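You operate a simulated robot arm through the tools that you are given. There is no shell and no other tool. Be economical: measure what you need, move in short steps, check, and stop when the job is done.

You run a simulated robot arm. Do the job below in one go: nothing can be reset, and whatever is moved stays where it is left.

Task
Oil the sealer head and work its jaw in and out.
Fine: two to five drops, can back; gap knob round to its end stop, then back to its first stop.

It is judged by the outcome, as a careful person would: the job done as asked, and still so three seconds after it is handed in. It fails if anything else is knocked over, pushed out of place, dropped, spilled or broken.

Robot
A 7-joint arm with a two-finger parallel gripper, fixed in place. Base frame: the origin is at the foot of the arm, x ahead of it, y to its left, z up; the work surface is at about z = 0. Readings come in m, degrees, newtons and seconds.
With the tool pointing down near the work surface it reaches from about 0.22 to 0.58 m from the base axis. Its first joint turns from -66.0 to 66.0 degrees. Payload 2.5 kg.
Tool frame: the origin (TCP) lies between the finger pads and is the grasp point; the fingertips stand 0.023 m ahead of it; z points along the fingers, y is the line along which they close. The gripper opens to 0.094 m. The fingers are 0.038 m wide and 0.01 m thick; the gripper's body (0.054 by 0.096 m) begins 0.039 m behind the TCP.
Orientation is that of the tool frame in the base frame, as a unit quaternion [w, x, y, z]. With the fingers straight down and closing along the base's y, the tool's x points along the base's -x, its y along +y and its z along -z.

Tools
- The arm moves only by the tool step_arm. Its argument "moves" is a list of rows, each a list of 7 numbers: the turn, a rotation vector about the tool's x, y, z in degrees, then the shift along the tool's x, y, z in mm, then the closure, from 0 (fully open) to 1 (shut). In form: [[rx, ry, rz, tx, ty, tz, jaw], ...]. A call has 1 to 10 rows; each row is the pose to reach, as a shift and turn from the pose commanded when the call began, along the tool's axes at that moment. A row lasts 0.2 s, in which the tool goes at most 0.05 m and 8.6 degrees; a call with a longer step from one row to the next is refused whole, and so is a gripper value outside its range. Where a pose cannot be reached the arm comes as near as it can. A force on the tool above 40 N (or 10 N above the force at the start of the call, whichever is more), or a blocked arm, ends the call early, and 0.2 s more pass. Each finger travels about 0.108 m/s and halts on what it meets, pressing with about 20 N; the grip force reading is that of the motor and also rises with nothing between the fingers. The clock runs only during rows and for 0.2 s after the last one: add rows that repeat a pose to give the fingers time. It gives the time, the measured TCP pose, the force on the tool (base axes), the opening and the grip force at its end, in the units of the frame above (readings bear some noise).
- Cameras (640 x 400 px; columns grow to the right, rows downward): "scene" is fixed at [0.0998, -0.4162, 0.5572]; the picture's right is [0.84, -0.54, 0.00], its down [-0.25, -0.38, -0.89] and it looks along [0.48, 0.75, -0.46] (base axes); focal length 332 px, centre (320, 200). "wrist" rides on the gripper at [0.086, 0.016, -0.075] in the tool frame; the picture's right is [-0.18, 0.98, 0.00], its down [-0.58, -0.11, -0.81] and it looks along [-0.79, -0.15, 0.59] (tool axes); focal length 243 px, centre (320, 200). There is no depth. A picture from a camera that has moved, and an enlarged one, comes with that camera's place and axes in the base frame and with its lens. The place of the scene camera against the robot may be out by one fixed shift of up to 0.025 m in any direction.
- get_image(camera): a new picture of that camera. No time passes.
- close_up(camera, box): a new picture of the part [left, top, right, bottom] of that camera's present view, enlarged. No time passes.
- finish_job(): hands the job in; it is judged then, once.

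Work in short steps. Places have to be worked out from the pictures, the camera data and where the tool is seen: move nearer, look again, correct. Check each grasp and each placing, and mend what went wrong. You have 120 turns and 68 pictures in all, those below and enlarged ones among them. Open the gripper and draw the arm clear of the work before you hand the job in, unless the task says otherwise; then end with one line.

The tools are called after "Request:" by a JSON object that holds its "method" and its "body". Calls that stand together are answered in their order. step_arm: Moves the arm, as the interface text tells. Its arguments: {"type":"object","properties":{"moves":{"type":"array"}},"required":["moves"]} The other tools are called the same way: get_image (camera) takes a picture; close_up (camera, box) takes an enlarged picture of a part of a camera's view; finish_job () hands the job in.

At the start:

```text
time_s: 0.0
position: [0.3715, 0.0196, 0.4214]
orientation: [0.0, -0.001, 1.0, 0.0]
force: [0.6, 0.5, 0.5]
opening: 0.094
grip_force: 0.0
```

scene: 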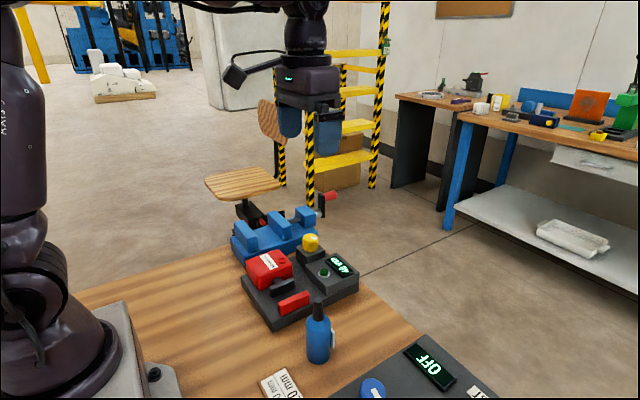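
wrist: 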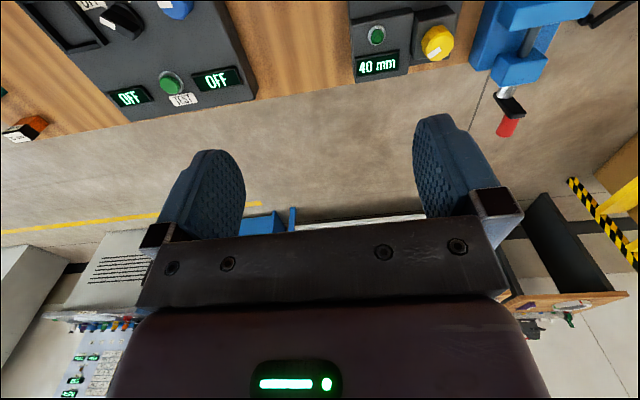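

I see a bench with a sealer-like machine (red head, yellow knob, 40 mm display), a blue bottle and a dark control panel. I'll enlarge both parts of the scene view first.

Request:
{"method": "close_up", "body": {"camera": "scene", "box": [220, 190, 380, 290]}}

Request:
{"method": "close_up", "body": {"camera": "scene", "box": [220, 280, 412, 400]}}

Request:
{"method": "close_up", "body": {"camera": "scene", "box": [340, 300, 500, 400]}}

Request:
{"method": "close_up", "body": {"camera": "wrist", "box": [0, 0, 260, 162]}}

```text
4.00 times, centred on (300, 240) of scene
camera zoom: at [0.0998, -0.4162, 0.5572], right [0.84, -0.54, 0.0], down [-0.25, -0.38, -0.89], along [0.48, 0.75, -0.46], focal length 1329 px, centre (400, 40)
```

zoom: 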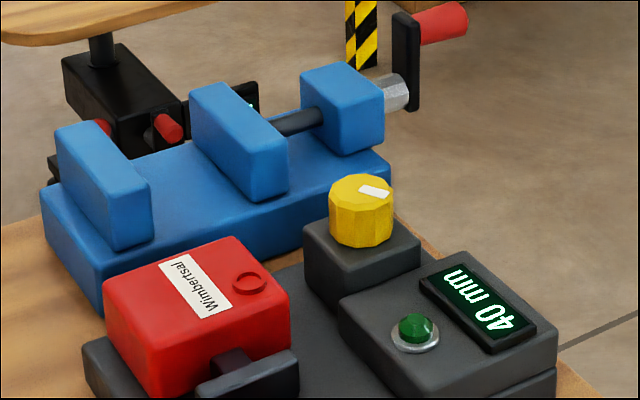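

```text
3.33 times, centred on (316, 340) of scene
camera zoom: at [0.0998, -0.4162, 0.5572], right [0.84, -0.54, 0.0], down [-0.25, -0.38, -0.89], along [0.48, 0.75, -0.46], focal length 1108 px, centre (333, -267)
```

zoom: 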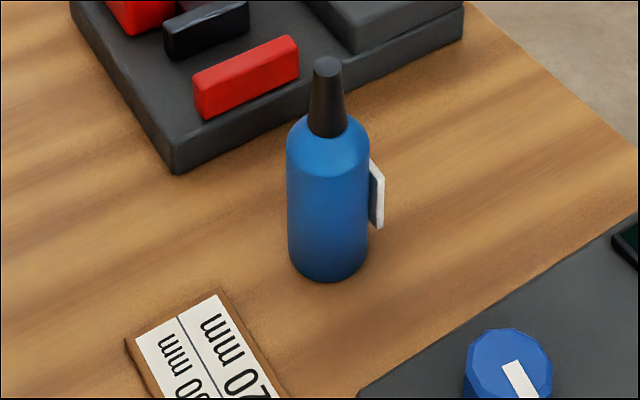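

```text
4.00 times, centred on (420, 350) of scene
camera zoom: at [0.0998, -0.4162, 0.5572], right [0.84, -0.54, 0.0], down [-0.25, -0.38, -0.89], along [0.48, 0.75, -0.46], focal length 1329 px, centre (-80, -400)
```

zoom: 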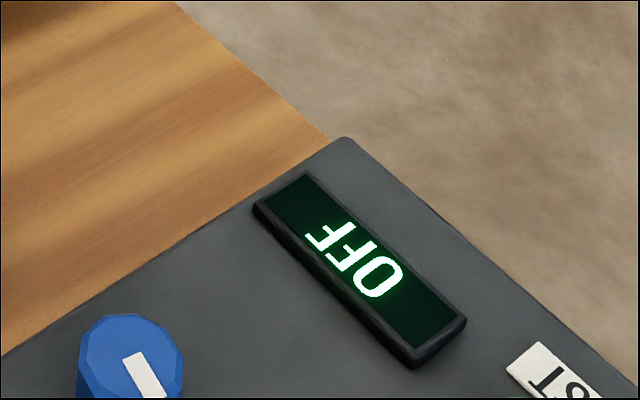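

```text
2.46 times, centred on (130, 81) of wrist
camera zoom: at [0.2856, 0.0347, 0.4965], right [0.18, 0.98, 0.0], down [0.58, -0.11, 0.81], along [0.79, -0.15, -0.59], focal length 597 px, centre (788, 493)
```

zoom: 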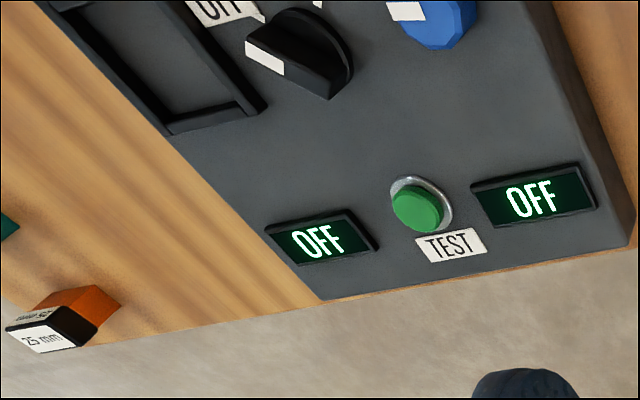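

The red-headed unit (Wimbertsal, yellow knob, 40 mm) looks like the sealer, and the blue bottle looks like the oil can. I'll pull the arm back so the wrist camera can see the whole bench before I rely on that.

Request:
{"method": "step_arm", "body": {"moves": [[0, 0, 0, 40, 0, -10, 0], [0, 0, 0, 80, 0, -20, 0], [0, 0, 0, 120, 0, -30, 0]]}}

Request:
{"method": "get_image", "body": {"camera": "wrist"}}

```text
time_s: 0.8
position: [0.253, 0.0184, 0.451]
orientation: [0.0, 0.0, 1.0, 0.0]
force: [-0.8, 0.2, 0.4]
opening: 0.094
grip_force: 0.0
```

```text
61 pictures are left
camera wrist: at [0.1664, 0.0348, 0.5264], right [0.18, 0.98, 0.0], down [0.58, -0.11, 0.81], along [0.79, -0.15, -0.59], focal length 243 px, centre (320, 200)
```

wrist: 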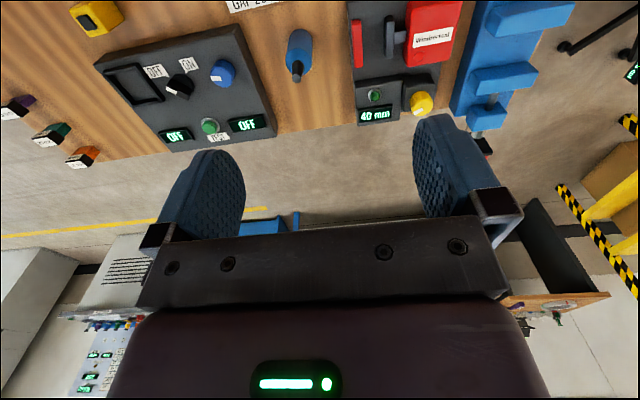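

I'll tilt the hand 24° so the camera looks further down and shows the near objects and the card.

Request:
{"method": "step_arm", "body": {"moves": [[0, 8, 0, 0, 0, 0, 0], [0, 16, 0, 0, 0, 0, 0], [0, 24, 0, 0, 0, 0, 0], [0, 24, 0, 0, 0, 0, 0]]}}

Request:
{"method": "get_image", "body": {"camera": "wrist"}}

```text
time_s: 1.8
position: [0.2524, 0.0193, 0.4521]
orientation: [-0.208, 0.0, 0.978, 0.0]
force: [0.8, -0.1, -0.2]
opening: 0.094
grip_force: 0.1
```

```text
60 pictures are left
camera wrist: at [0.2042, 0.0346, 0.556], right [0.17, 0.98, -0.08], down [0.86, -0.11, 0.5], along [0.48, -0.15, -0.86], focal length 243 px, centre (320, 200)
```

wrist: 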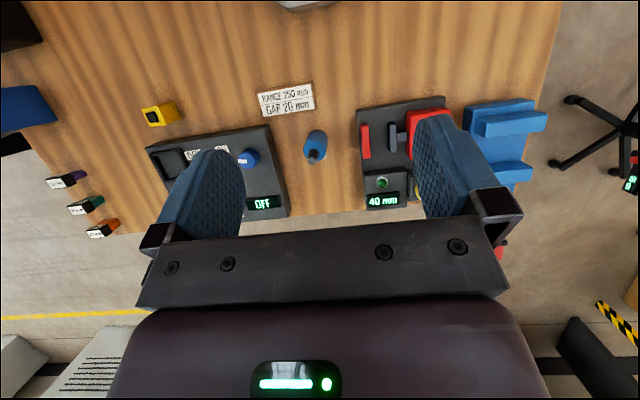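

This view shows most of the bench, so I'll enlarge the card, the sealer, the bottle and the panel.

Request:
{"method": "close_up", "body": {"camera": "wrist", "box": [240, 70, 400, 170]}}

Request:
{"method": "close_up", "body": {"camera": "wrist", "box": [340, 85, 500, 215]}}

Request:
{"method": "close_up", "body": {"camera": "wrist", "box": [130, 90, 300, 220]}}

```text
4.00 times, centred on (320, 120) of wrist
camera zoom: at [0.2042, 0.0346, 0.556], right [0.17, 0.98, -0.08], down [0.86, -0.11, 0.5], along [0.48, -0.15, -0.86], focal length 970 px, centre (320, 520)
```

zoom: 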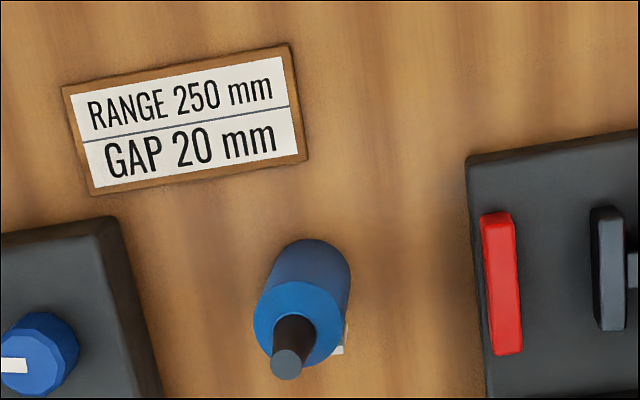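

```text
3.08 times, centred on (420, 150) of wrist
camera zoom: at [0.2042, 0.0346, 0.556], right [0.17, 0.98, -0.08], down [0.86, -0.11, 0.5], along [0.48, -0.15, -0.86], focal length 746 px, centre (12, 354)
```

zoom: 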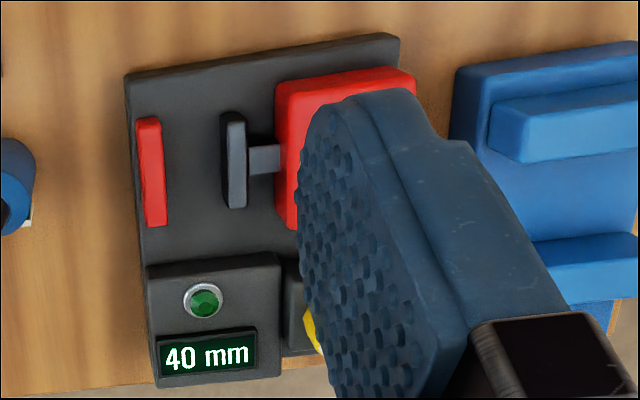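

```text
3.08 times, centred on (215, 155) of wrist
camera zoom: at [0.2042, 0.0346, 0.556], right [0.17, 0.98, -0.08], down [0.86, -0.11, 0.5], along [0.48, -0.15, -0.86], focal length 746 px, centre (643, 338)
```

zoom: 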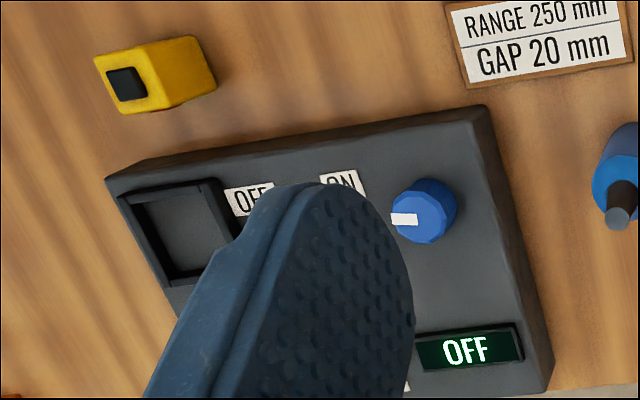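

The card looks like settings for another job. I'll shift 90 mm left to see the sealer head between the fingers.

Request:
{"method": "step_arm", "body": {"moves": [[0, 0, 0, 0, 45, 0, 0], [0, 0, 0, 0, 90, 0, 0], [0, 0, 0, 0, 90, 0, 0]]}}

Request:
{"method": "close_up", "body": {"camera": "wrist", "box": [220, 70, 412, 190]}}

Request:
{"method": "close_up", "body": {"camera": "scene", "box": [230, 225, 358, 305]}}

```text
time_s: 2.6
position: [0.2534, 0.112, 0.4493]
orientation: [-0.208, 0.001, 0.978, 0.0]
force: [-0.1, 0.5, 0.1]
opening: 0.0941
grip_force: 0.0
```

```text
3.33 times, centred on (316, 130) of wrist
camera zoom: at [0.2049, 0.1272, 0.5523], right [0.17, 0.98, -0.07], down [0.86, -0.11, 0.5], along [0.48, -0.15, -0.86], focal length 809 px, centre (333, 433)
```

zoom: 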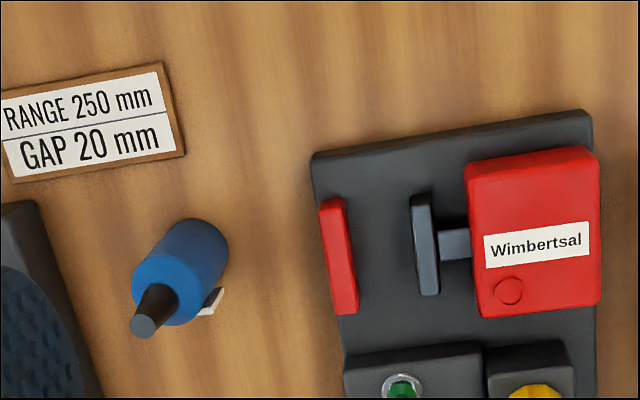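

```text
5.00 times, centred on (294, 265) of scene
camera zoom: at [0.0998, -0.4162, 0.5572], right [0.84, -0.54, 0.0], down [-0.25, -0.38, -0.89], along [0.48, 0.75, -0.46], focal length 1661 px, centre (450, -125)
```

zoom: 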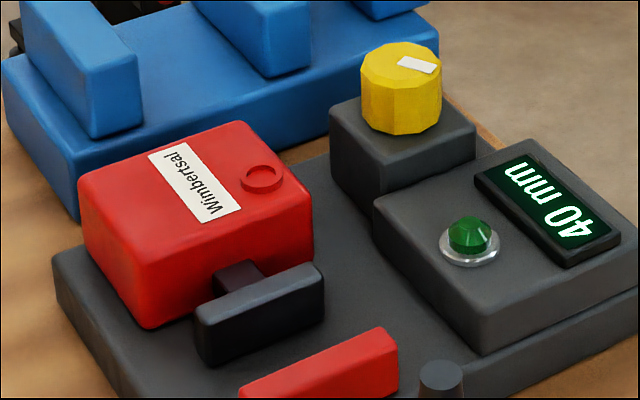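

The raised red ring on top of the head looks like the oil port. I'll look closely at the bottle and its tag from both cameras.

Request:
{"method": "close_up", "body": {"camera": "scene", "box": [294, 290, 350, 370]}}

Request:
{"method": "close_up", "body": {"camera": "wrist", "box": [250, 120, 314, 180]}}

```text
5.00 times, centred on (322, 330) of scene
camera zoom: at [0.0998, -0.4162, 0.5572], right [0.84, -0.54, 0.0], down [-0.25, -0.38, -0.89], along [0.48, 0.75, -0.46], focal length 1661 px, centre (310, -450)
```

zoom: 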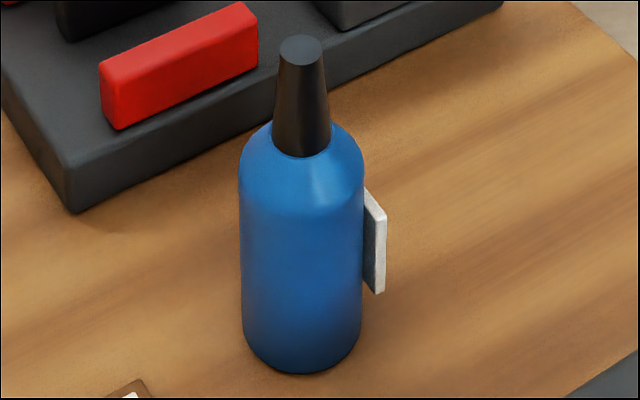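

```text
6.67 times, centred on (282, 150) of wrist
camera zoom: at [0.2049, 0.1272, 0.5523], right [0.17, 0.98, -0.07], down [0.86, -0.11, 0.5], along [0.48, -0.15, -0.86], focal length 1618 px, centre (573, 533)
```

zoom: 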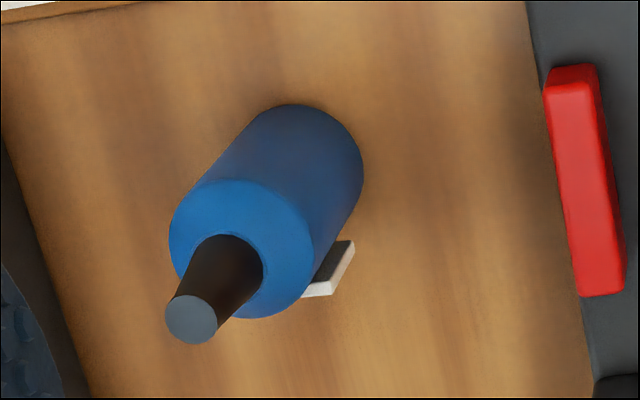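

The can looks graspable at its blue body, with the white tag facing away from the base. A pour needs the hand near horizontal and then a 180° roll, so I'll test those poses high up, starting by levelling the hand and moving toward the middle.

Request:
{"method": "step_arm", "body": {"moves": [[0, -8, 0, 0, -30, 0, 0], [0, -16, 0, 0, -60, 0, 0], [0, -24, 0, 0, -92, 0, 0], [0, -24, 0, 0, -92, 0, 0]]}}

Request:
{"method": "step_arm", "body": {"moves": [[0, 0, 8.5, -20, 0, 0, 0], [0, 0, 17, -40, 0, 0, 0], [0, 0, 25.5, -60, 0, 0, 0], [0, 0, 34, -80, 0, 0, 0], [0, 0, 42.5, -100, 0, 0, 0], [0, 0, 51, -100, 0, 0, 0], [0, 0, 59.5, -100, 0, 0, 0], [0, 0, 68, -100, 0, 0, 0], [0, 0, 76.5, -100, 0, 0, 0], [0, 0, 85, -100, 0, 0, 0]]}}

Request:
{"method": "step_arm", "body": {"moves": [[0, 0, 8.5, 0, 0, 0, 0], [0, 0, 17, 0, 0, 0, 0], [0, 0, 25.5, 0, 0, 0, 0], [0, 0, 34, 0, 0, 0, 0], [0, 0, 42.5, 0, 0, 0, 0], [0, 0, 51, 0, 0, 0, 0], [0, 0, 59.5, 0, 0, 0, 0], [0, 0, 68, 0, 0, 0, 0], [0, 0, 76.5, 0, 0, 0, 0], [0, 0, 85, 0, 0, 0, 0]]}}

```text
time_s: 3.6
position: [0.2507, 0.018, 0.4506]
orientation: [0.001, 0.0, 1.0, 0.0]
force: [-1.3, -0.5, -0.1]
opening: 0.094
grip_force: 0.1
```

```text
time_s: 5.8
position: [0.3511, 0.0181, 0.4519]
orientation: [0.0, 0.677, 0.736, 0.0]
force: [-0.6, -0.6, 1.0]
opening: 0.0943
grip_force: 0.0
```

```text
time_s: 8.0
position: [0.3524, 0.018, 0.4501]
orientation: [0.0, 0.996, 0.086, 0.0]
force: [0.6, -0.2, -0.6]
opening: 0.0942
grip_force: 0.0
```

The +170° roll is reached. I'll finish the roll to 180° and then pitch the fingers forward 60°.

Request:
{"method": "step_arm", "body": {"moves": [[0, 0, 5, 0, 0, 0, 0], [0, 0, 9.9, 0, 0, 0, 0], [0, 0, 9.9, 0, 0, 0, 0]]}}

Request:
{"method": "step_arm", "body": {"moves": [[0, 8.5, 0, 0, 0, 10, 0], [0, 17, 0, 0, 0, 20, 0], [0, 25.5, 0, 0, 0, 30, 0], [0, 34, 0, 0, 0, 40, 0], [0, 42.5, 0, 0, 0, 60, 0], [0, 51, 0, 0, 0, 80, 0], [0, 59.5, 0, 0, 0, 100, 0], [0, 59.5, 0, 0, 0, 100, 0]]}}

Request:
{"method": "get_image", "body": {"camera": "wrist"}}

Request:
{"method": "get_image", "body": {"camera": "scene"}}

```text
time_s: 8.8
position: [0.3533, 0.017, 0.4513]
orientation: [-0.001, 1.0, 0.001, -0.001]
force: [-0.7, -0.9, 0.1]
opening: 0.0939
grip_force: 0.0
out of reach, approached as far as the arm can: row 1
```

```text
time_s: 10.6
position: [0.3509, 0.018, 0.353]
orientation: [-0.001, 0.868, 0.002, 0.496]
force: [0.0, 0.2, 0.7]
opening: 0.094
grip_force: 0.0
out of reach, approached as far as the arm can: row 1, 2, 3, 4, 5
```

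```text
52 pictures are left
camera wrist: at [0.3309, 0.0009, 0.4659], right [-0.09, -0.98, -0.16], down [-0.99, 0.11, -0.09], along [0.11, 0.15, -0.98], focal length 243 px, centre (320, 200)
```

wrist: 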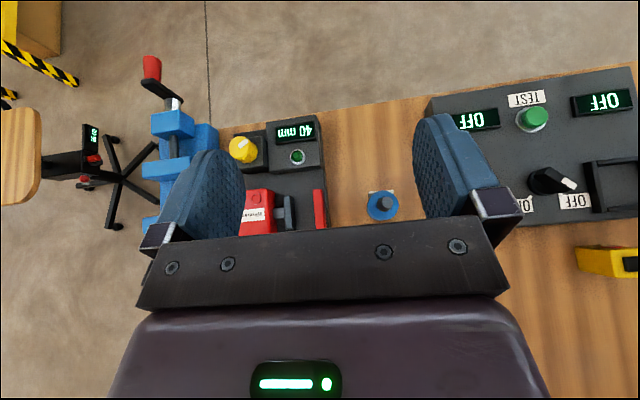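

```text
51 pictures are left
```

scene: 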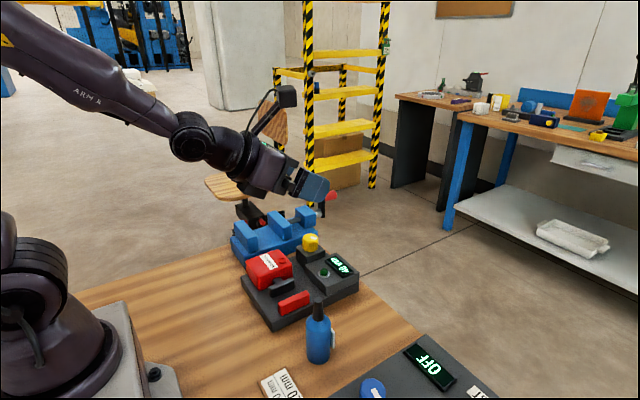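

The 60° pitch works and the camera now looks straight down. I put the bottle axis at about (0.353, −0.034) and will move to a standoff behind it.

Request:
{"method": "step_arm", "body": {"moves": [[0, 0, 0, -44, 13, -1, 0], [0, 0, 0, -88, 26, -2, 0], [0, 0, 0, -132, 39, -3, 0], [0, 0, 0, -175, 52, -4, 0], [0, 0, 0, -175, 52, -4, 0]]}}

Request:
{"method": "get_image", "body": {"camera": "wrist"}}

```text
time_s: 11.8
position: [0.3509, -0.0599, 0.3016]
orientation: [0.0, 0.869, 0.001, 0.495]
force: [-0.6, -0.8, 1.1]
opening: 0.0938
grip_force: 0.1
out of reach, approached as far as the arm can: row 1, 2, 3, 4, 5
```

```text
50 pictures are left
camera wrist: at [0.3308, -0.077, 0.4153], right [-0.09, -0.98, -0.16], down [-0.99, 0.11, -0.09], along [0.11, 0.15, -0.98], focal length 243 px, centre (320, 200)
```

wrist: 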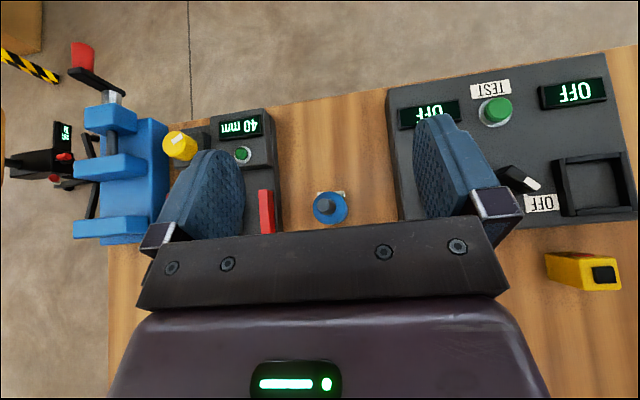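

The arm cannot reach that far back at this pitch. I can come straight down astride the bottle instead, so I'll shift forward to regain a reachable pose and see where it lands.

Request:
{"method": "step_arm", "body": {"moves": [[0, 0, 0, 17, 0, 29, 0], [0, 0, 0, 34, 0, 58, 0], [0, 0, 0, 50, 0, 87, 0], [0, 0, 0, 50, 0, 87, 0]]}}

```text
time_s: 12.8
position: [0.3973, -0.0384, 0.3468]
orientation: [-0.001, 0.868, 0.001, 0.496]
force: [-0.1, -0.3, 0.3]
opening: 0.0943
grip_force: 0.2
out of reach, approached as far as the arm can: row 1, 2, 3, 4
```

Leaning forward runs into wrist limits at this range. Leaning back toward the base was easy earlier, so I'll return to vertical, unroll, and then try that lean.

Request:
{"method": "step_arm", "body": {"moves": [[0, -8.5, 0, 20, 0, -12, 0], [0, -17, 0, 40, 0, -24, 0], [0, -25.5, 0, 60, 0, -36, 0], [0, -34, 0, 87, 0, -50, 0], [0, -42.5, 0, 87, 0, -50, 0], [0, -51, 0, 87, 0, -50, 0], [0, -59.5, 0, 87, 0, -50, 0], [0, -59.5, 0, 87, 0, -50, 0]]}}

Request:
{"method": "step_arm", "body": {"moves": [[0, 0, -8.5, 0, 0, 0, 0], [0, 0, -17, 0, 0, 0, 0], [0, 0, -25.5, 0, 0, 0, 0], [0, 0, -34, 0, 0, 0, 0], [0, 0, -42.5, 0, 0, 0, 0], [0, 0, -51, 0, 0, 0, 0], [0, 0, -59.5, 0, 0, 0, 0], [0, 0, -68, 0, 0, 0, 0], [0, 0, -76.5, 0, 0, 0, 0], [0, 0, -85, 0, 0, 0, 0]]}}

Request:
{"method": "step_arm", "body": {"moves": [[0, 0, -8.5, 0, 0, 0, 0], [0, 0, -17, 0, 0, 0, 0], [0, 0, -25.5, 0, 0, 0, 0], [0, 0, -34, 0, 0, 0, 0], [0, 0, -42.5, 0, 0, 0, 0], [0, 0, -51, 0, 0, 0, 0], [0, 0, -59.5, 0, 0, 0, 0], [0, 0, -68, 0, 0, 0, 0], [0, 0, -76.5, 0, 0, 0, 0], [0, 0, -85, 0, 0, 0, 0]]}}

```text
time_s: 14.6
position: [0.4, -0.0413, 0.4495]
orientation: [0.001, 1.0, 0.001, 0.0]
force: [0.5, 0.4, -0.1]
opening: 0.0941
grip_force: 0.0
```

```text
time_s: 16.8
position: [0.3977, -0.0396, 0.4486]
orientation: [0.0, 0.736, 0.677, 0.001]
force: [-0.4, 0.7, -0.6]
opening: 0.094
grip_force: 0.0
```

```text
time_s: 19.0
position: [0.3993, -0.0411, 0.4504]
orientation: [0.0, 0.086, 0.996, 0.001]
force: [-0.6, -0.2, 0.7]
opening: 0.0939
grip_force: 0.1
```

The commanded pose follows what was actually reached. Next I finish the unroll and lean the fingers 60° toward the base while lowering a little.

Request:
{"method": "step_arm", "body": {"moves": [[0, 0, -5, 0, 0, 0, 0], [0, 0, -10, 0, 0, 0, 0], [0, 0, -10, 0, 0, 0, 0]]}}

Request:
{"method": "step_arm", "body": {"moves": [[0, 8.5, 0, 0, 0, 20, 0], [0, 17, 0, 0, 0, 40, 0], [0, 25.5, 0, 0, 0, 60, 0], [0, 34, 0, 0, 0, 80, 0], [0, 42.5, 0, 0, 0, 100, 0], [0, 51, 0, 0, 0, 120, 0], [0, 60, 0, 0, 0, 150, 0], [0, 60, 0, 0, 0, 150, 0]]}}

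Request:
{"method": "get_image", "body": {"camera": "wrist"}}

Request:
{"method": "get_image", "body": {"camera": "scene"}}

```text
time_s: 19.8
position: [0.3993, -0.0412, 0.4493]
orientation: [0.0, 0.0, 1.0, 0.0]
force: [0.2, 0.6, 0.8]
opening: 0.0942
grip_force: 0.0
```

```text
refused: row 7 steps farther than a row can; nothing moved
```

```text
49 pictures are left
camera wrist: at [0.3137, -0.0262, 0.5235], right [0.18, 0.98, 0.0], down [0.58, -0.11, 0.81], along [0.79, -0.15, -0.59], focal length 243 px, centre (320, 200)
```

wrist: 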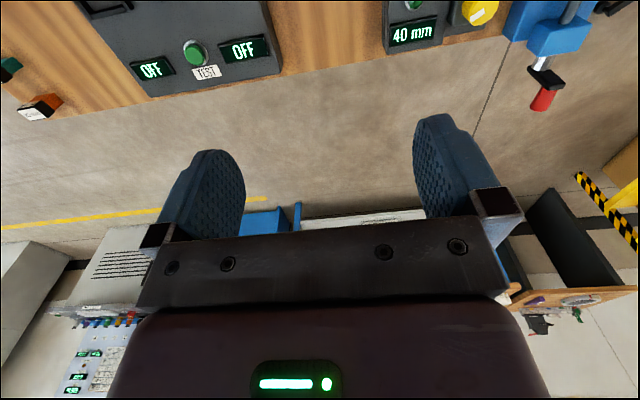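

```text
48 pictures are left
```

scene: 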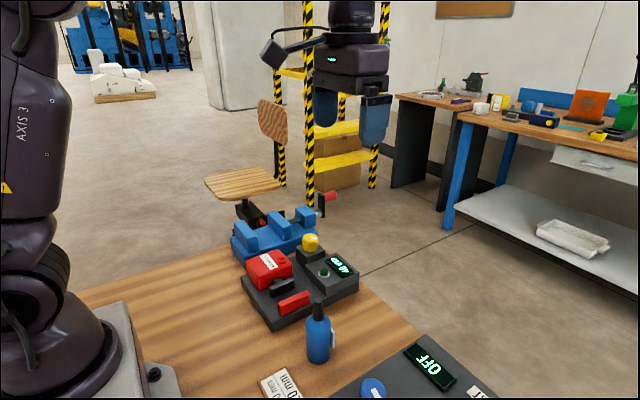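

One row turned 9°, over the 8.6° limit. I'll resend the lean with even steps.

Request:
{"method": "step_arm", "body": {"moves": [[0, 8.5, 0, 0, 0, 20, 0], [0, 17, 0, 0, 0, 40, 0], [0, 25.5, 0, 0, 0, 60, 0], [0, 34, 0, 0, 0, 80, 0], [0, 42.5, 0, 0, 0, 100, 0], [0, 51, 0, 0, 0, 120, 0], [0, 59.5, 0, 0, 0, 150, 0], [0, 60, 0, 0, 0, 150, 0]]}}

Request:
{"method": "get_image", "body": {"camera": "wrist"}}

```text
time_s: 21.6
position: [0.2977, -0.029, 0.362]
orientation: [-0.438, -0.001, 0.899, -0.02]
force: [-1.2, 0.2, 0.7]
opening: 0.0941
grip_force: 0.1
out of reach, approached as far as the arm can: row 5, 6, 7, 8
```

```text
47 pictures are left
camera wrist: at [0.3035, -0.0093, 0.4764], right [0.1, 0.98, -0.18], down [1.0, -0.09, 0.04], along [0.03, -0.18, -0.98], focal length 243 px, centre (320, 200)
```

wrist: 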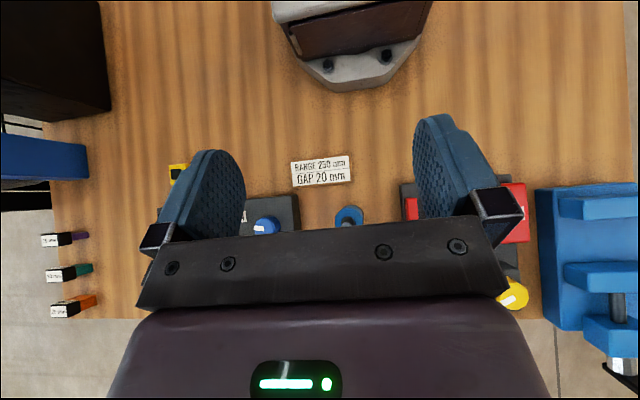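

It reached about 52° of lean before the wrist limit. A lower pose should allow more, so I'll test lower and further out, above the bottle.

Request:
{"method": "step_arm", "body": {"moves": [[0, 0, 0, -40, 0, 9, 0], [0, 2, 0, -80, 0, 18, 0], [0, 4, 0, -120, 0, 27, 0], [0, 8, 0, -155, 0, 37, 0], [0, 8, 0, -155, 0, 37, 0]]}}

Request:
{"method": "get_image", "body": {"camera": "wrist"}}

```text
time_s: 22.8
position: [0.3658, -0.0277, 0.2163]
orientation: [-0.499, 0.001, 0.866, -0.022]
force: [-0.8, 0.3, -0.3]
opening: 0.094
grip_force: 0.0
```

```text
46 pictures are left
camera wrist: at [0.388, -0.0088, 0.3284], right [0.07, 0.98, -0.2], down [0.99, -0.09, -0.1], along [-0.11, -0.19, -0.98], focal length 243 px, centre (320, 200)
```

wrist: 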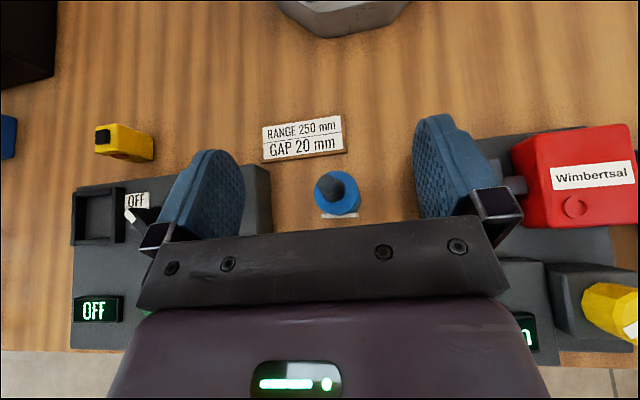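

The 60° lean is reachable here, and the bottle axis reads about (0.357, −0.034). I'll come down astride it part way with the TCP 10 mm beyond the axis to clear the tag.

Request:
{"method": "step_arm", "body": {"moves": [[0, 0, 0, -33, -2, 19, 0], [0, 0, 0, -66, -4, 38, 0], [0, 0, 0, -95, -6, 55, 0], [0, 0, 0, -95, -6, 55, 0]]}}

Request:
{"method": "get_image", "body": {"camera": "wrist"}}

Request:
{"method": "close_up", "body": {"camera": "scene", "box": [240, 220, 432, 370]}}

```text
time_s: 23.8
position: [0.366, -0.0364, 0.1064]
orientation: [-0.5, 0.001, 0.866, -0.021]
force: [-0.4, 0.2, 0.4]
opening: 0.094
grip_force: 0.0
```

```text
45 pictures are left
camera wrist: at [0.3882, -0.0161, 0.2175], right [0.07, 0.98, -0.2], down [0.99, -0.09, -0.09], along [-0.11, -0.19, -0.98], focal length 243 px, centre (320, 200)
```

wrist: 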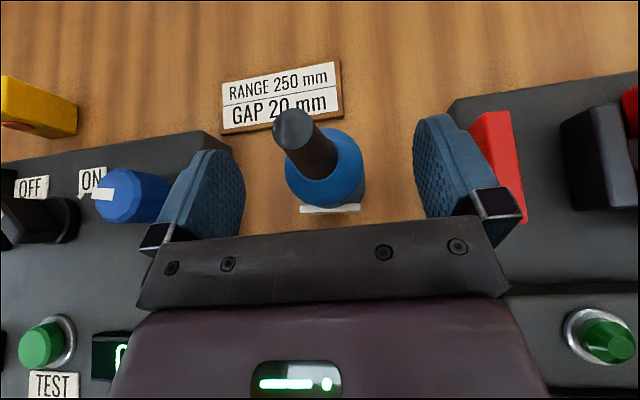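

```text
2.67 times, centred on (336, 295) of scene
camera zoom: at [0.0998, -0.4162, 0.5572], right [0.84, -0.54, 0.0], down [-0.25, -0.38, -0.89], along [0.48, 0.75, -0.46], focal length 886 px, centre (277, -53)
```

zoom: 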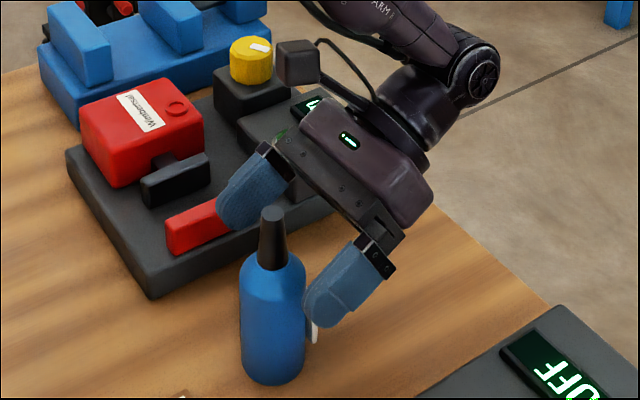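

Two-view triangulation puts the bottle at (0.360, −0.034), about 0.155 m tall, and the fingers straddle it well. I'll drop 36 mm to a body grip.

Request:
{"method": "step_arm", "body": {"moves": [[0, 0, 0, -16, 1, 7, 0], [0, 0, 0, -33, 2, 15, 0], [0, 0, 0, -33, 2, 15, 0]]}}

Request:
{"method": "get_image", "body": {"camera": "wrist"}}

Request:
{"method": "close_up", "body": {"camera": "scene", "box": [270, 260, 398, 370]}}

```text
time_s: 24.6
position: [0.3718, -0.0354, 0.0685]
orientation: [-0.499, 0.001, 0.866, -0.021]
force: [0.0, 0.0, 0.4]
opening: 0.0938
grip_force: 0.0
```

```text
43 pictures are left
camera wrist: at [0.393, -0.0162, 0.1795], right [0.07, 0.98, -0.2], down [0.99, -0.09, -0.09], along [-0.11, -0.19, -0.98], focal length 243 px, centre (320, 200)
```

wrist: 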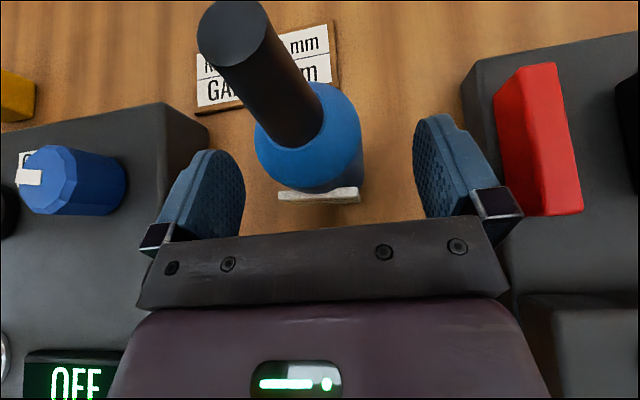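

```text
3.64 times, centred on (334, 315) of scene
camera zoom: at [0.0998, -0.4162, 0.5572], right [0.84, -0.54, 0.0], down [-0.25, -0.38, -0.89], along [0.48, 0.75, -0.46], focal length 1208 px, centre (269, -218)
```

zoom: 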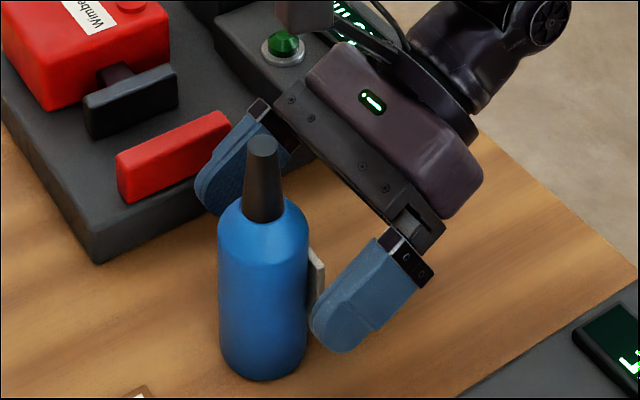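

The grip height looks good and the tag clears the palm. I'll move 5 mm toward the bottle so the pads cross it more centrally, then close.

Request:
{"method": "step_arm", "body": {"moves": [[0, 0, 0, 2.5, 1, 4, 0], [0, 0, 0, 2.5, 1, 4, 0.15], [0, 0, 0, 2.5, 1, 4, 0.3], [0, 0, 0, 2.5, 1, 4, 0.4], [0, 0, 0, 2.5, 1, 4, 0.5], [0, 0, 0, 2.5, 1, 4, 0.6], [0, 0, 0, 2.5, 1, 4, 0.6]]}}

Request:
{"method": "get_image", "body": {"camera": "wrist"}}

```text
time_s: 26.2
position: [0.3676, -0.0349, 0.0678]
orientation: [-0.499, 0.001, 0.866, -0.02]
force: [0.6, 1.1, 0.6]
opening: 0.0455
grip_force: 20.0
```

```text
41 pictures are left
camera wrist: at [0.3888, -0.0154, 0.1803], right [0.07, 0.98, -0.2], down [0.99, -0.09, -0.09], along [-0.11, -0.19, -0.98], focal length 243 px, centre (320, 200)
```

wrist: 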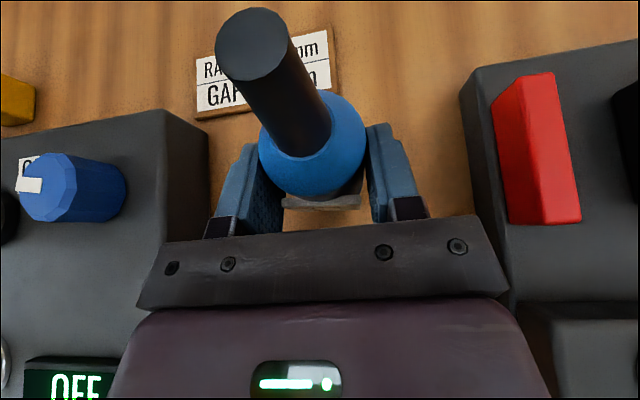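

The grip is firm at 45.5 mm and 20 N. The return pose is TCP (0.3676, −0.0349, 0.0678), and I'll lift straight up about 0.15 m.

Request:
{"method": "step_arm", "body": {"moves": [[0, 0, 0, 17, 0, -10, 0.6], [0, 0, 0, 43, 0, -25, 0.6], [0, 0, 0, 87, 0, -50, 0.6], [0, 0, 0, 130, 0, -75, 0.6], [0, 0, 0, 173, 0, -100, 0.6], [0, 0, 0, 173, 0, -100, 0.6]]}}

Request:
{"method": "get_image", "body": {"camera": "scene"}}

```text
refused: row 3 steps farther than a row can; nothing moved
```

```text
40 pictures are left
```

scene: 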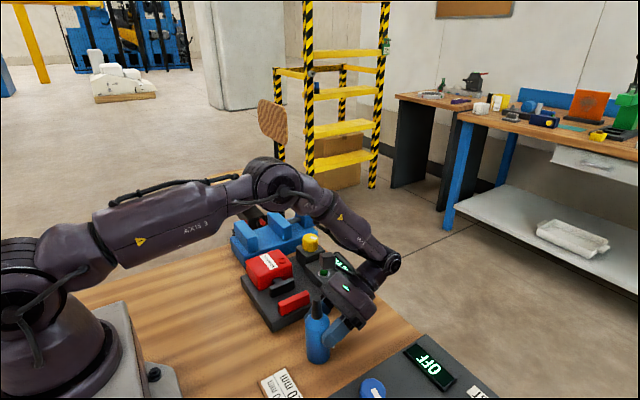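

That was refused for one step slightly over 50 mm, so I'll lift again in smaller steps.

Request:
{"method": "step_arm", "body": {"moves": [[0, 0, 0, 17, 0, -10, 0.6], [0, 0, 0, 43, 0, -25, 0.6], [0, 0, 0, 78, 0, -45, 0.6], [0, 0, 0, 113, 0, -65, 0.6], [0, 0, 0, 147, 0, -85, 0.6], [0, 0, 0, 147, 0, -85, 0.6]]}}

Request:
{"method": "get_image", "body": {"camera": "scene"}}

```text
time_s: 27.6
position: [0.3629, -0.034, 0.2381]
orientation: [-0.499, 0.002, 0.866, -0.02]
force: [0.2, -0.5, -1.7]
opening: 0.0453
grip_force: 19.8
```

```text
39 pictures are left
```

scene: 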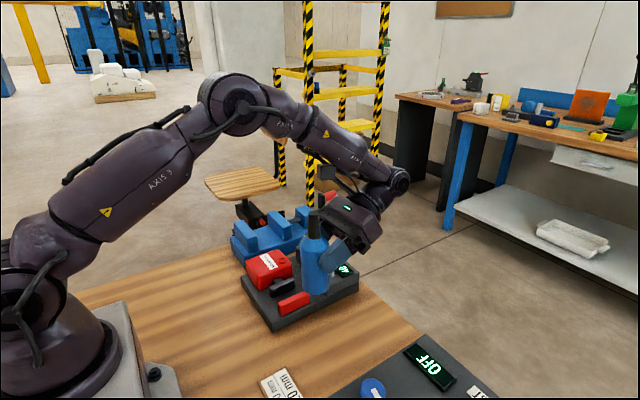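

The bottle is held at about 0.2 kg. I'll carry it upright toward the sealer while yawing the hand −45°, so the camera housing stays clear of the yellow knob during the pour.

Request:
{"method": "step_arm", "body": {"moves": [[-6.5, 0, 3.75, 1.5, 15, -8, 0.6], [-13, 0, 7.5, 3, 30, -16, 0.6], [-19.5, 0, 11.25, 4.5, 46, -24, 0.6], [-26, 0, 15, 6, 62, -32, 0.6], [-32.5, 0, 18.75, 7.5, 78, -40, 0.6], [-39, 0, 22.5, 9, 94, -48, 0.6], [-39, 0, 22.5, 9, 94, -48, 0.6]]}}

Request:
{"method": "get_image", "body": {"camera": "wrist"}}

Request:
{"method": "get_image", "body": {"camera": "scene"}}

```text
time_s: 29.2
position: [0.4019, 0.0632, 0.2667]
orientation: [-0.457, 0.333, 0.807, 0.172]
force: [0.6, 0.1, -1.0]
opening: 0.0451
grip_force: 19.6
```

```text
38 pictures are left
camera wrist: at [0.4282, 0.0635, 0.3797], right [0.75, 0.64, -0.18], down [0.64, -0.77, -0.07], along [-0.18, -0.06, -0.98], focal length 243 px, centre (320, 200)
```

wrist: 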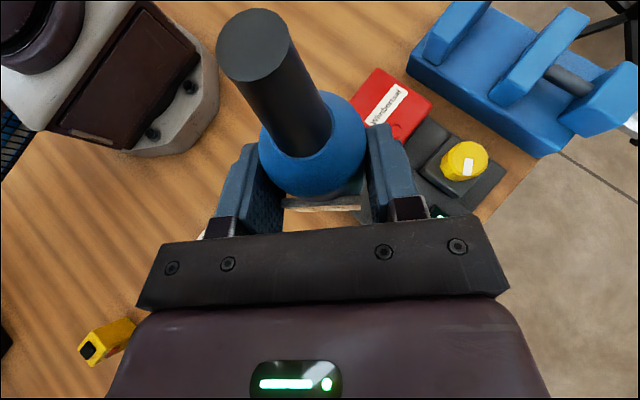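

```text
37 pictures are left
```

scene: 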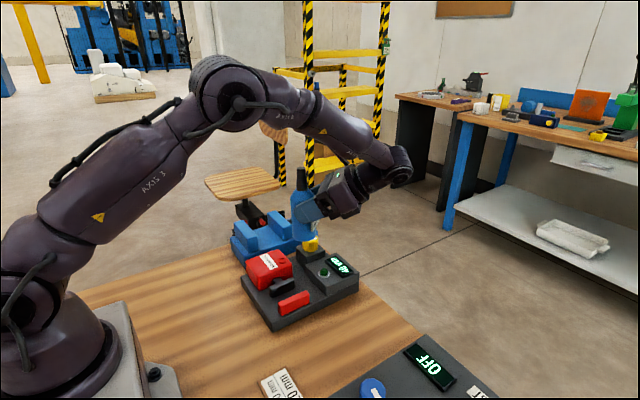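

The yawed pose is reachable and the head and knob are in view. I'll enlarge that part to measure the ring and knob.

Request:
{"method": "close_up", "body": {"camera": "wrist", "box": [350, 50, 510, 220]}}

```text
2.35 times, centred on (430, 135) of wrist
camera zoom: at [0.4282, 0.0635, 0.3797], right [0.75, 0.64, -0.18], down [0.64, -0.77, -0.07], along [-0.18, -0.06, -0.98], focal length 571 px, centre (61, 353)
```

zoom: 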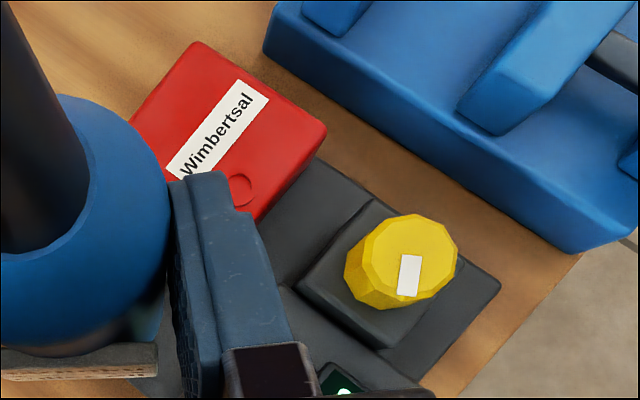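

From several views the ring sits at about (0.389, 0.171, 0.073). I'll check my estimate of the nozzle tip with a scene enlargement.

Request:
{"method": "close_up", "body": {"camera": "scene", "box": [260, 150, 372, 270]}}

```text
3.33 times, centred on (316, 210) of scene
camera zoom: at [0.0998, -0.4162, 0.5572], right [0.84, -0.54, 0.0], down [-0.25, -0.38, -0.89], along [0.48, 0.75, -0.46], focal length 1108 px, centre (333, 167)
```

zoom: 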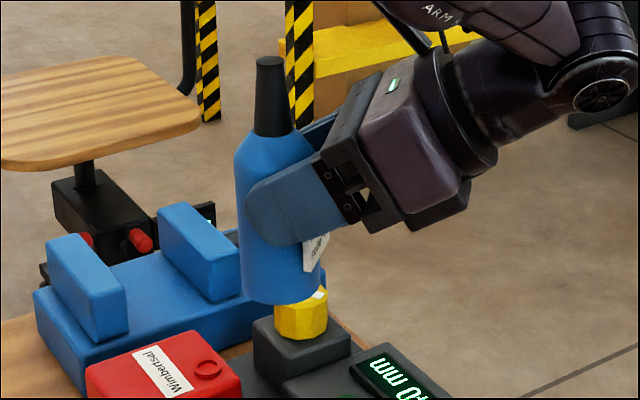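

The scene view and model agree within a few millimetres, with the bottle about 143 mm tall and the tip about 75 mm above the TCP. I'll lean 20° further and carry the nozzle tip over the ring at z about 0.30, still well short of tipping.

Request:
{"method": "step_arm", "body": {"moves": [[0, 5, 0, 3.4, 17, 25, 0.6], [0, 10, 0, 6.8, 34, 50, 0.6], [0, 15, 0, 10, 50, 75, 0.6], [0, 20, 0, 13.6, 67, 101, 0.6], [0, 20, 0, 13.6, 67, 101, 0.6]]}}

Request:
{"method": "close_up", "body": {"camera": "scene", "box": [200, 130, 400, 300]}}

```text
time_s: 30.4
position: [0.3788, 0.1771, 0.224]
orientation: [-0.59, 0.297, 0.715, 0.228]
force: [-0.2, 0.5, -2.4]
opening: 0.0454
grip_force: 19.8
```

```text
2.35 times, centred on (300, 215) of scene
camera zoom: at [0.0998, -0.4162, 0.5572], right [0.84, -0.54, 0.0], down [-0.25, -0.38, -0.89], along [0.48, 0.75, -0.46], focal length 782 px, centre (367, 165)
```

zoom: 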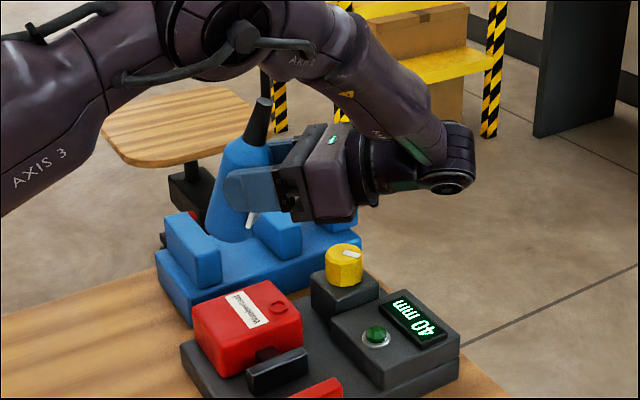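

The scene check matches the model within 1 mm after allowing for the TCP error. I'll roll 85° with the tip held over the ring while descending 120 mm, leaving the nozzle still slightly above horizontal.

Request:
{"method": "step_arm", "body": {"moves": [[0, 0, 8.5, -10.9, -10.5, 2.4, 0.6], [0, 0, 17, -20.2, -20.7, 4.8, 0.6], [0, 0, 25.5, -28, -30.5, 6.2, 0.6], [0, 0, 34, -34.3, -39.6, 8.1, 0.6], [0, 0, 42.5, -39.3, -47.8, 10, 0.6], [0, 0, 51, -43.1, -54.4, 11.5, 0.6], [0, 0, 59.5, -46.6, -60.1, 13.9, 0.6], [0, 0, 68, -48.5, -64.6, 16.3, 0.6], [0, 0, 76.5, -49.9, -67.6, 18.7, 0.6], [0, 0, 85, -51, -69, 21.1, 0.6]]}}

Request:
{"method": "close_up", "body": {"camera": "scene", "box": [200, 170, 400, 300]}}

```text
time_s: 32.6
position: [0.3231, 0.1329, 0.1709]
orientation: [-0.588, 0.704, 0.325, -0.232]
force: [0.0, -0.2, -2.1]
opening: 0.0453
grip_force: 19.9
```

```text
3.08 times, centred on (300, 235) of scene
camera zoom: at [0.0998, -0.4162, 0.5572], right [0.84, -0.54, 0.0], down [-0.25, -0.38, -0.89], along [0.48, 0.75, -0.46], focal length 1022 px, centre (382, 92)
```

zoom: 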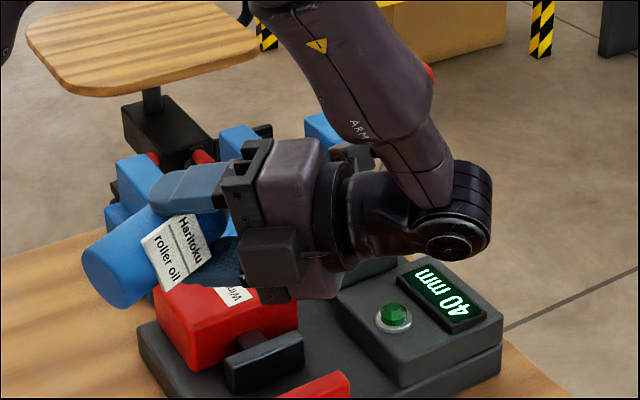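

The label reads "Haritoku roller oil". It's the only can in reach, but I'd like to know whether the product suits the sealer, so I'll look from the wrist for other markings or cans and at the tip over the ring.

Request:
{"method": "get_image", "body": {"camera": "wrist"}}

```text
32 pictures are left
camera wrist: at [0.4384, 0.1431, 0.1748], right [0.06, -0.23, -0.97], down [0.15, -0.96, 0.23], along [-0.99, -0.16, -0.02], focal length 243 px, centre (320, 200)
```

wrist: 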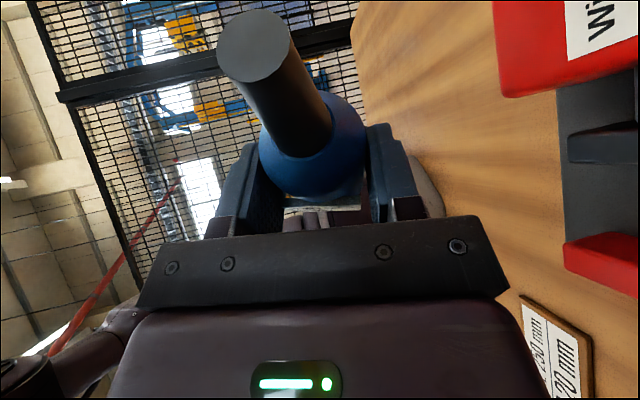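

No other can is visible, so I'll go on with this one. I'll roll 34° more with the tip pinned over the ring and lowered to about 0.14, then look for drops.

Request:
{"method": "step_arm", "body": {"moves": [[0, 0, 8.5, 0.2, -1, 2, 0.6], [0, 0, 17, 2.1, -1.7, 4, 0.6], [0, 0, 25.5, 5.4, -2, 6.1, 0.6], [0, 0, 34, 10.3, -1.6, 8.1, 0.6]]}}

Request:
{"method": "close_up", "body": {"camera": "scene", "box": [220, 190, 380, 300]}}

Request:
{"method": "get_image", "body": {"camera": "wrist"}}

```text
time_s: 33.6
position: [0.324, 0.1461, 0.1703]
orientation: [-0.496, 0.767, 0.106, -0.392]
force: [0.8, 0.1, -3.2]
opening: 0.0449
grip_force: 19.7
```

```text
3.64 times, centred on (300, 245) of scene
camera zoom: at [0.0998, -0.4162, 0.5572], right [0.84, -0.54, 0.0], down [-0.25, -0.38, -0.89], along [0.48, 0.75, -0.46], focal length 1208 px, centre (393, 36)
```

zoom: 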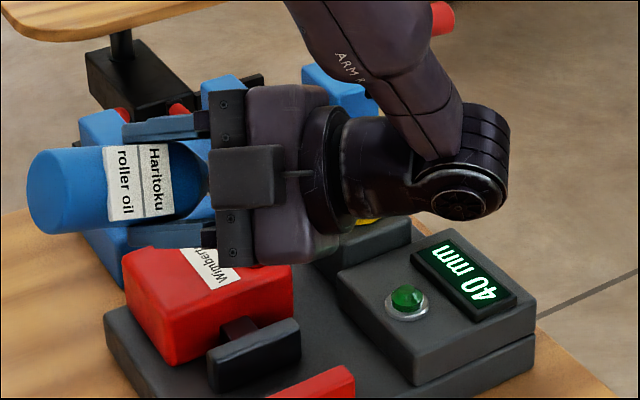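

```text
30 pictures are left
camera wrist: at [0.4315, 0.1343, 0.1301], right [-0.35, -0.58, -0.74], down [0.21, -0.81, 0.54], along [-0.92, 0.04, 0.4], focal length 243 px, centre (320, 200)
```

wrist: 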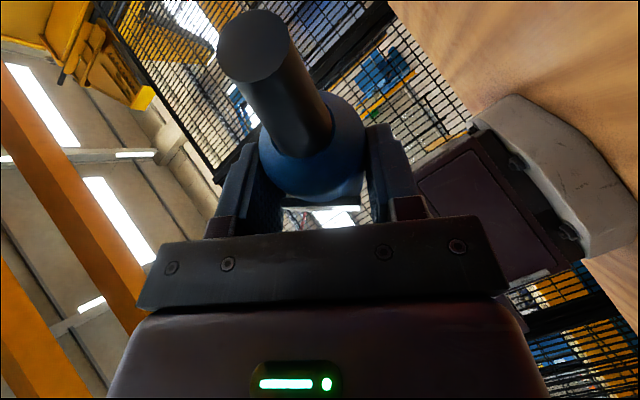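

No drops yet at about 20° below horizontal, and the tip model reads (0.3896, 0.1703, 0.139), over the ring. I'll roll 25.5° more.

Request:
{"method": "step_arm", "body": {"moves": [[0, 0, 8.5, 2, -8.7, 0.5, 0.6], [0, 0, 17, 5.7, -17.1, 1, 0.6], [0, 0, 25.5, 10.8, -25.1, 1.5, 0.6]]}}

Request:
{"method": "close_up", "body": {"camera": "scene", "box": [220, 190, 380, 300]}}

```text
time_s: 34.4
position: [0.3374, 0.1653, 0.1857]
orientation: [-0.396, 0.772, -0.066, -0.492]
force: [0.9, -0.4, -1.7]
opening: 0.0448
grip_force: 20.1
```

```text
3.64 times, centred on (300, 245) of scene
camera zoom: at [0.0998, -0.4162, 0.5572], right [0.84, -0.54, 0.0], down [-0.25, -0.38, -0.89], along [0.48, 0.75, -0.46], focal length 1208 px, centre (393, 36)
```

zoom: 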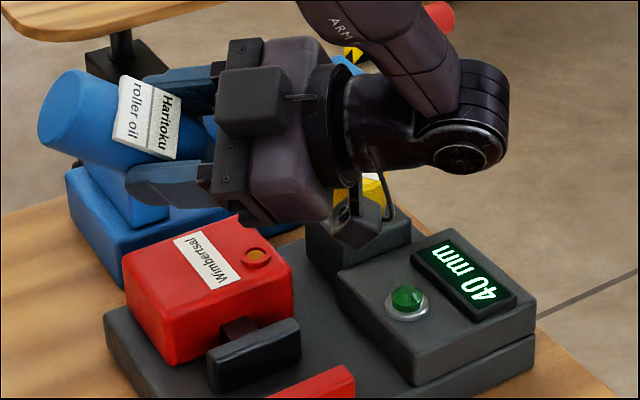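

The ring's cup is now golden, so oil has started landing in it. I'll look closer, since no time passes.

Request:
{"method": "close_up", "body": {"camera": "scene", "box": [262, 235, 310, 275]}}

Request:
{"method": "get_image", "body": {"camera": "wrist"}}

```text
10.00 times, centred on (286, 255) of scene
camera zoom: at [0.0998, -0.4162, 0.5572], right [0.84, -0.54, 0.0], down [-0.25, -0.38, -0.89], along [0.48, 0.75, -0.46], focal length 3323 px, centre (660, -350)
```

zoom: 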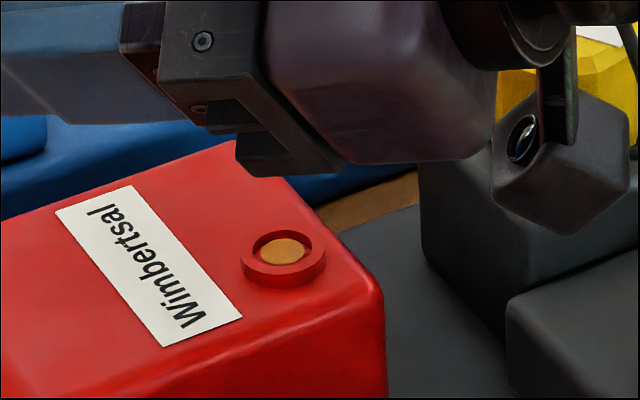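

```text
27 pictures are left
camera wrist: at [0.4267, 0.1271, 0.1218], right [-0.58, -0.72, -0.39], down [0.33, -0.64, 0.69], along [-0.75, 0.27, 0.61], focal length 243 px, centre (320, 200)
```

wrist: 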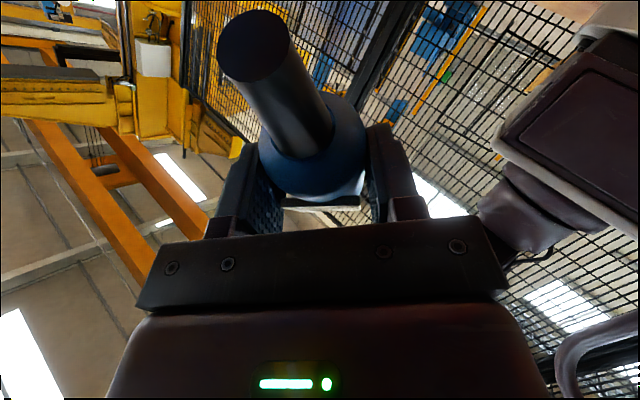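

There's a small oil disc in the cup. I'll hold for one row (0.4 s) and compare its size to gauge the drip rate.

Request:
{"method": "step_arm", "body": {"moves": [[0, 0, 0, 0, 0, 0, 0.6]]}}

Request:
{"method": "close_up", "body": {"camera": "scene", "box": [262, 235, 310, 275]}}

```text
time_s: 34.8
position: [0.3378, 0.1645, 0.185]
orientation: [-0.396, 0.772, -0.066, -0.493]
force: [0.6, -0.8, -2.0]
opening: 0.045
grip_force: 19.6
```

```text
10.00 times, centred on (286, 255) of scene
camera zoom: at [0.0998, -0.4162, 0.5572], right [0.84, -0.54, 0.0], down [-0.25, -0.38, -0.89], along [0.48, 0.75, -0.46], focal length 3323 px, centre (660, -350)
```

zoom: 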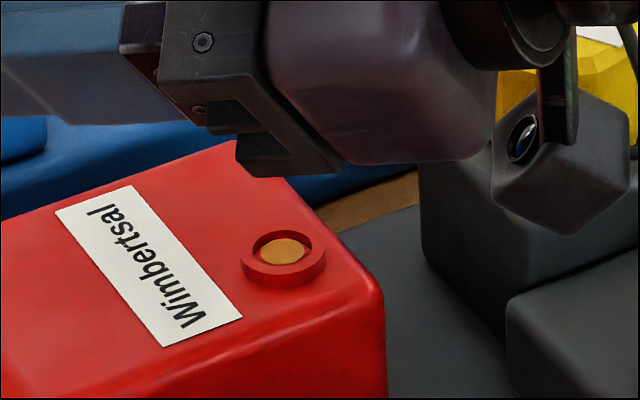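

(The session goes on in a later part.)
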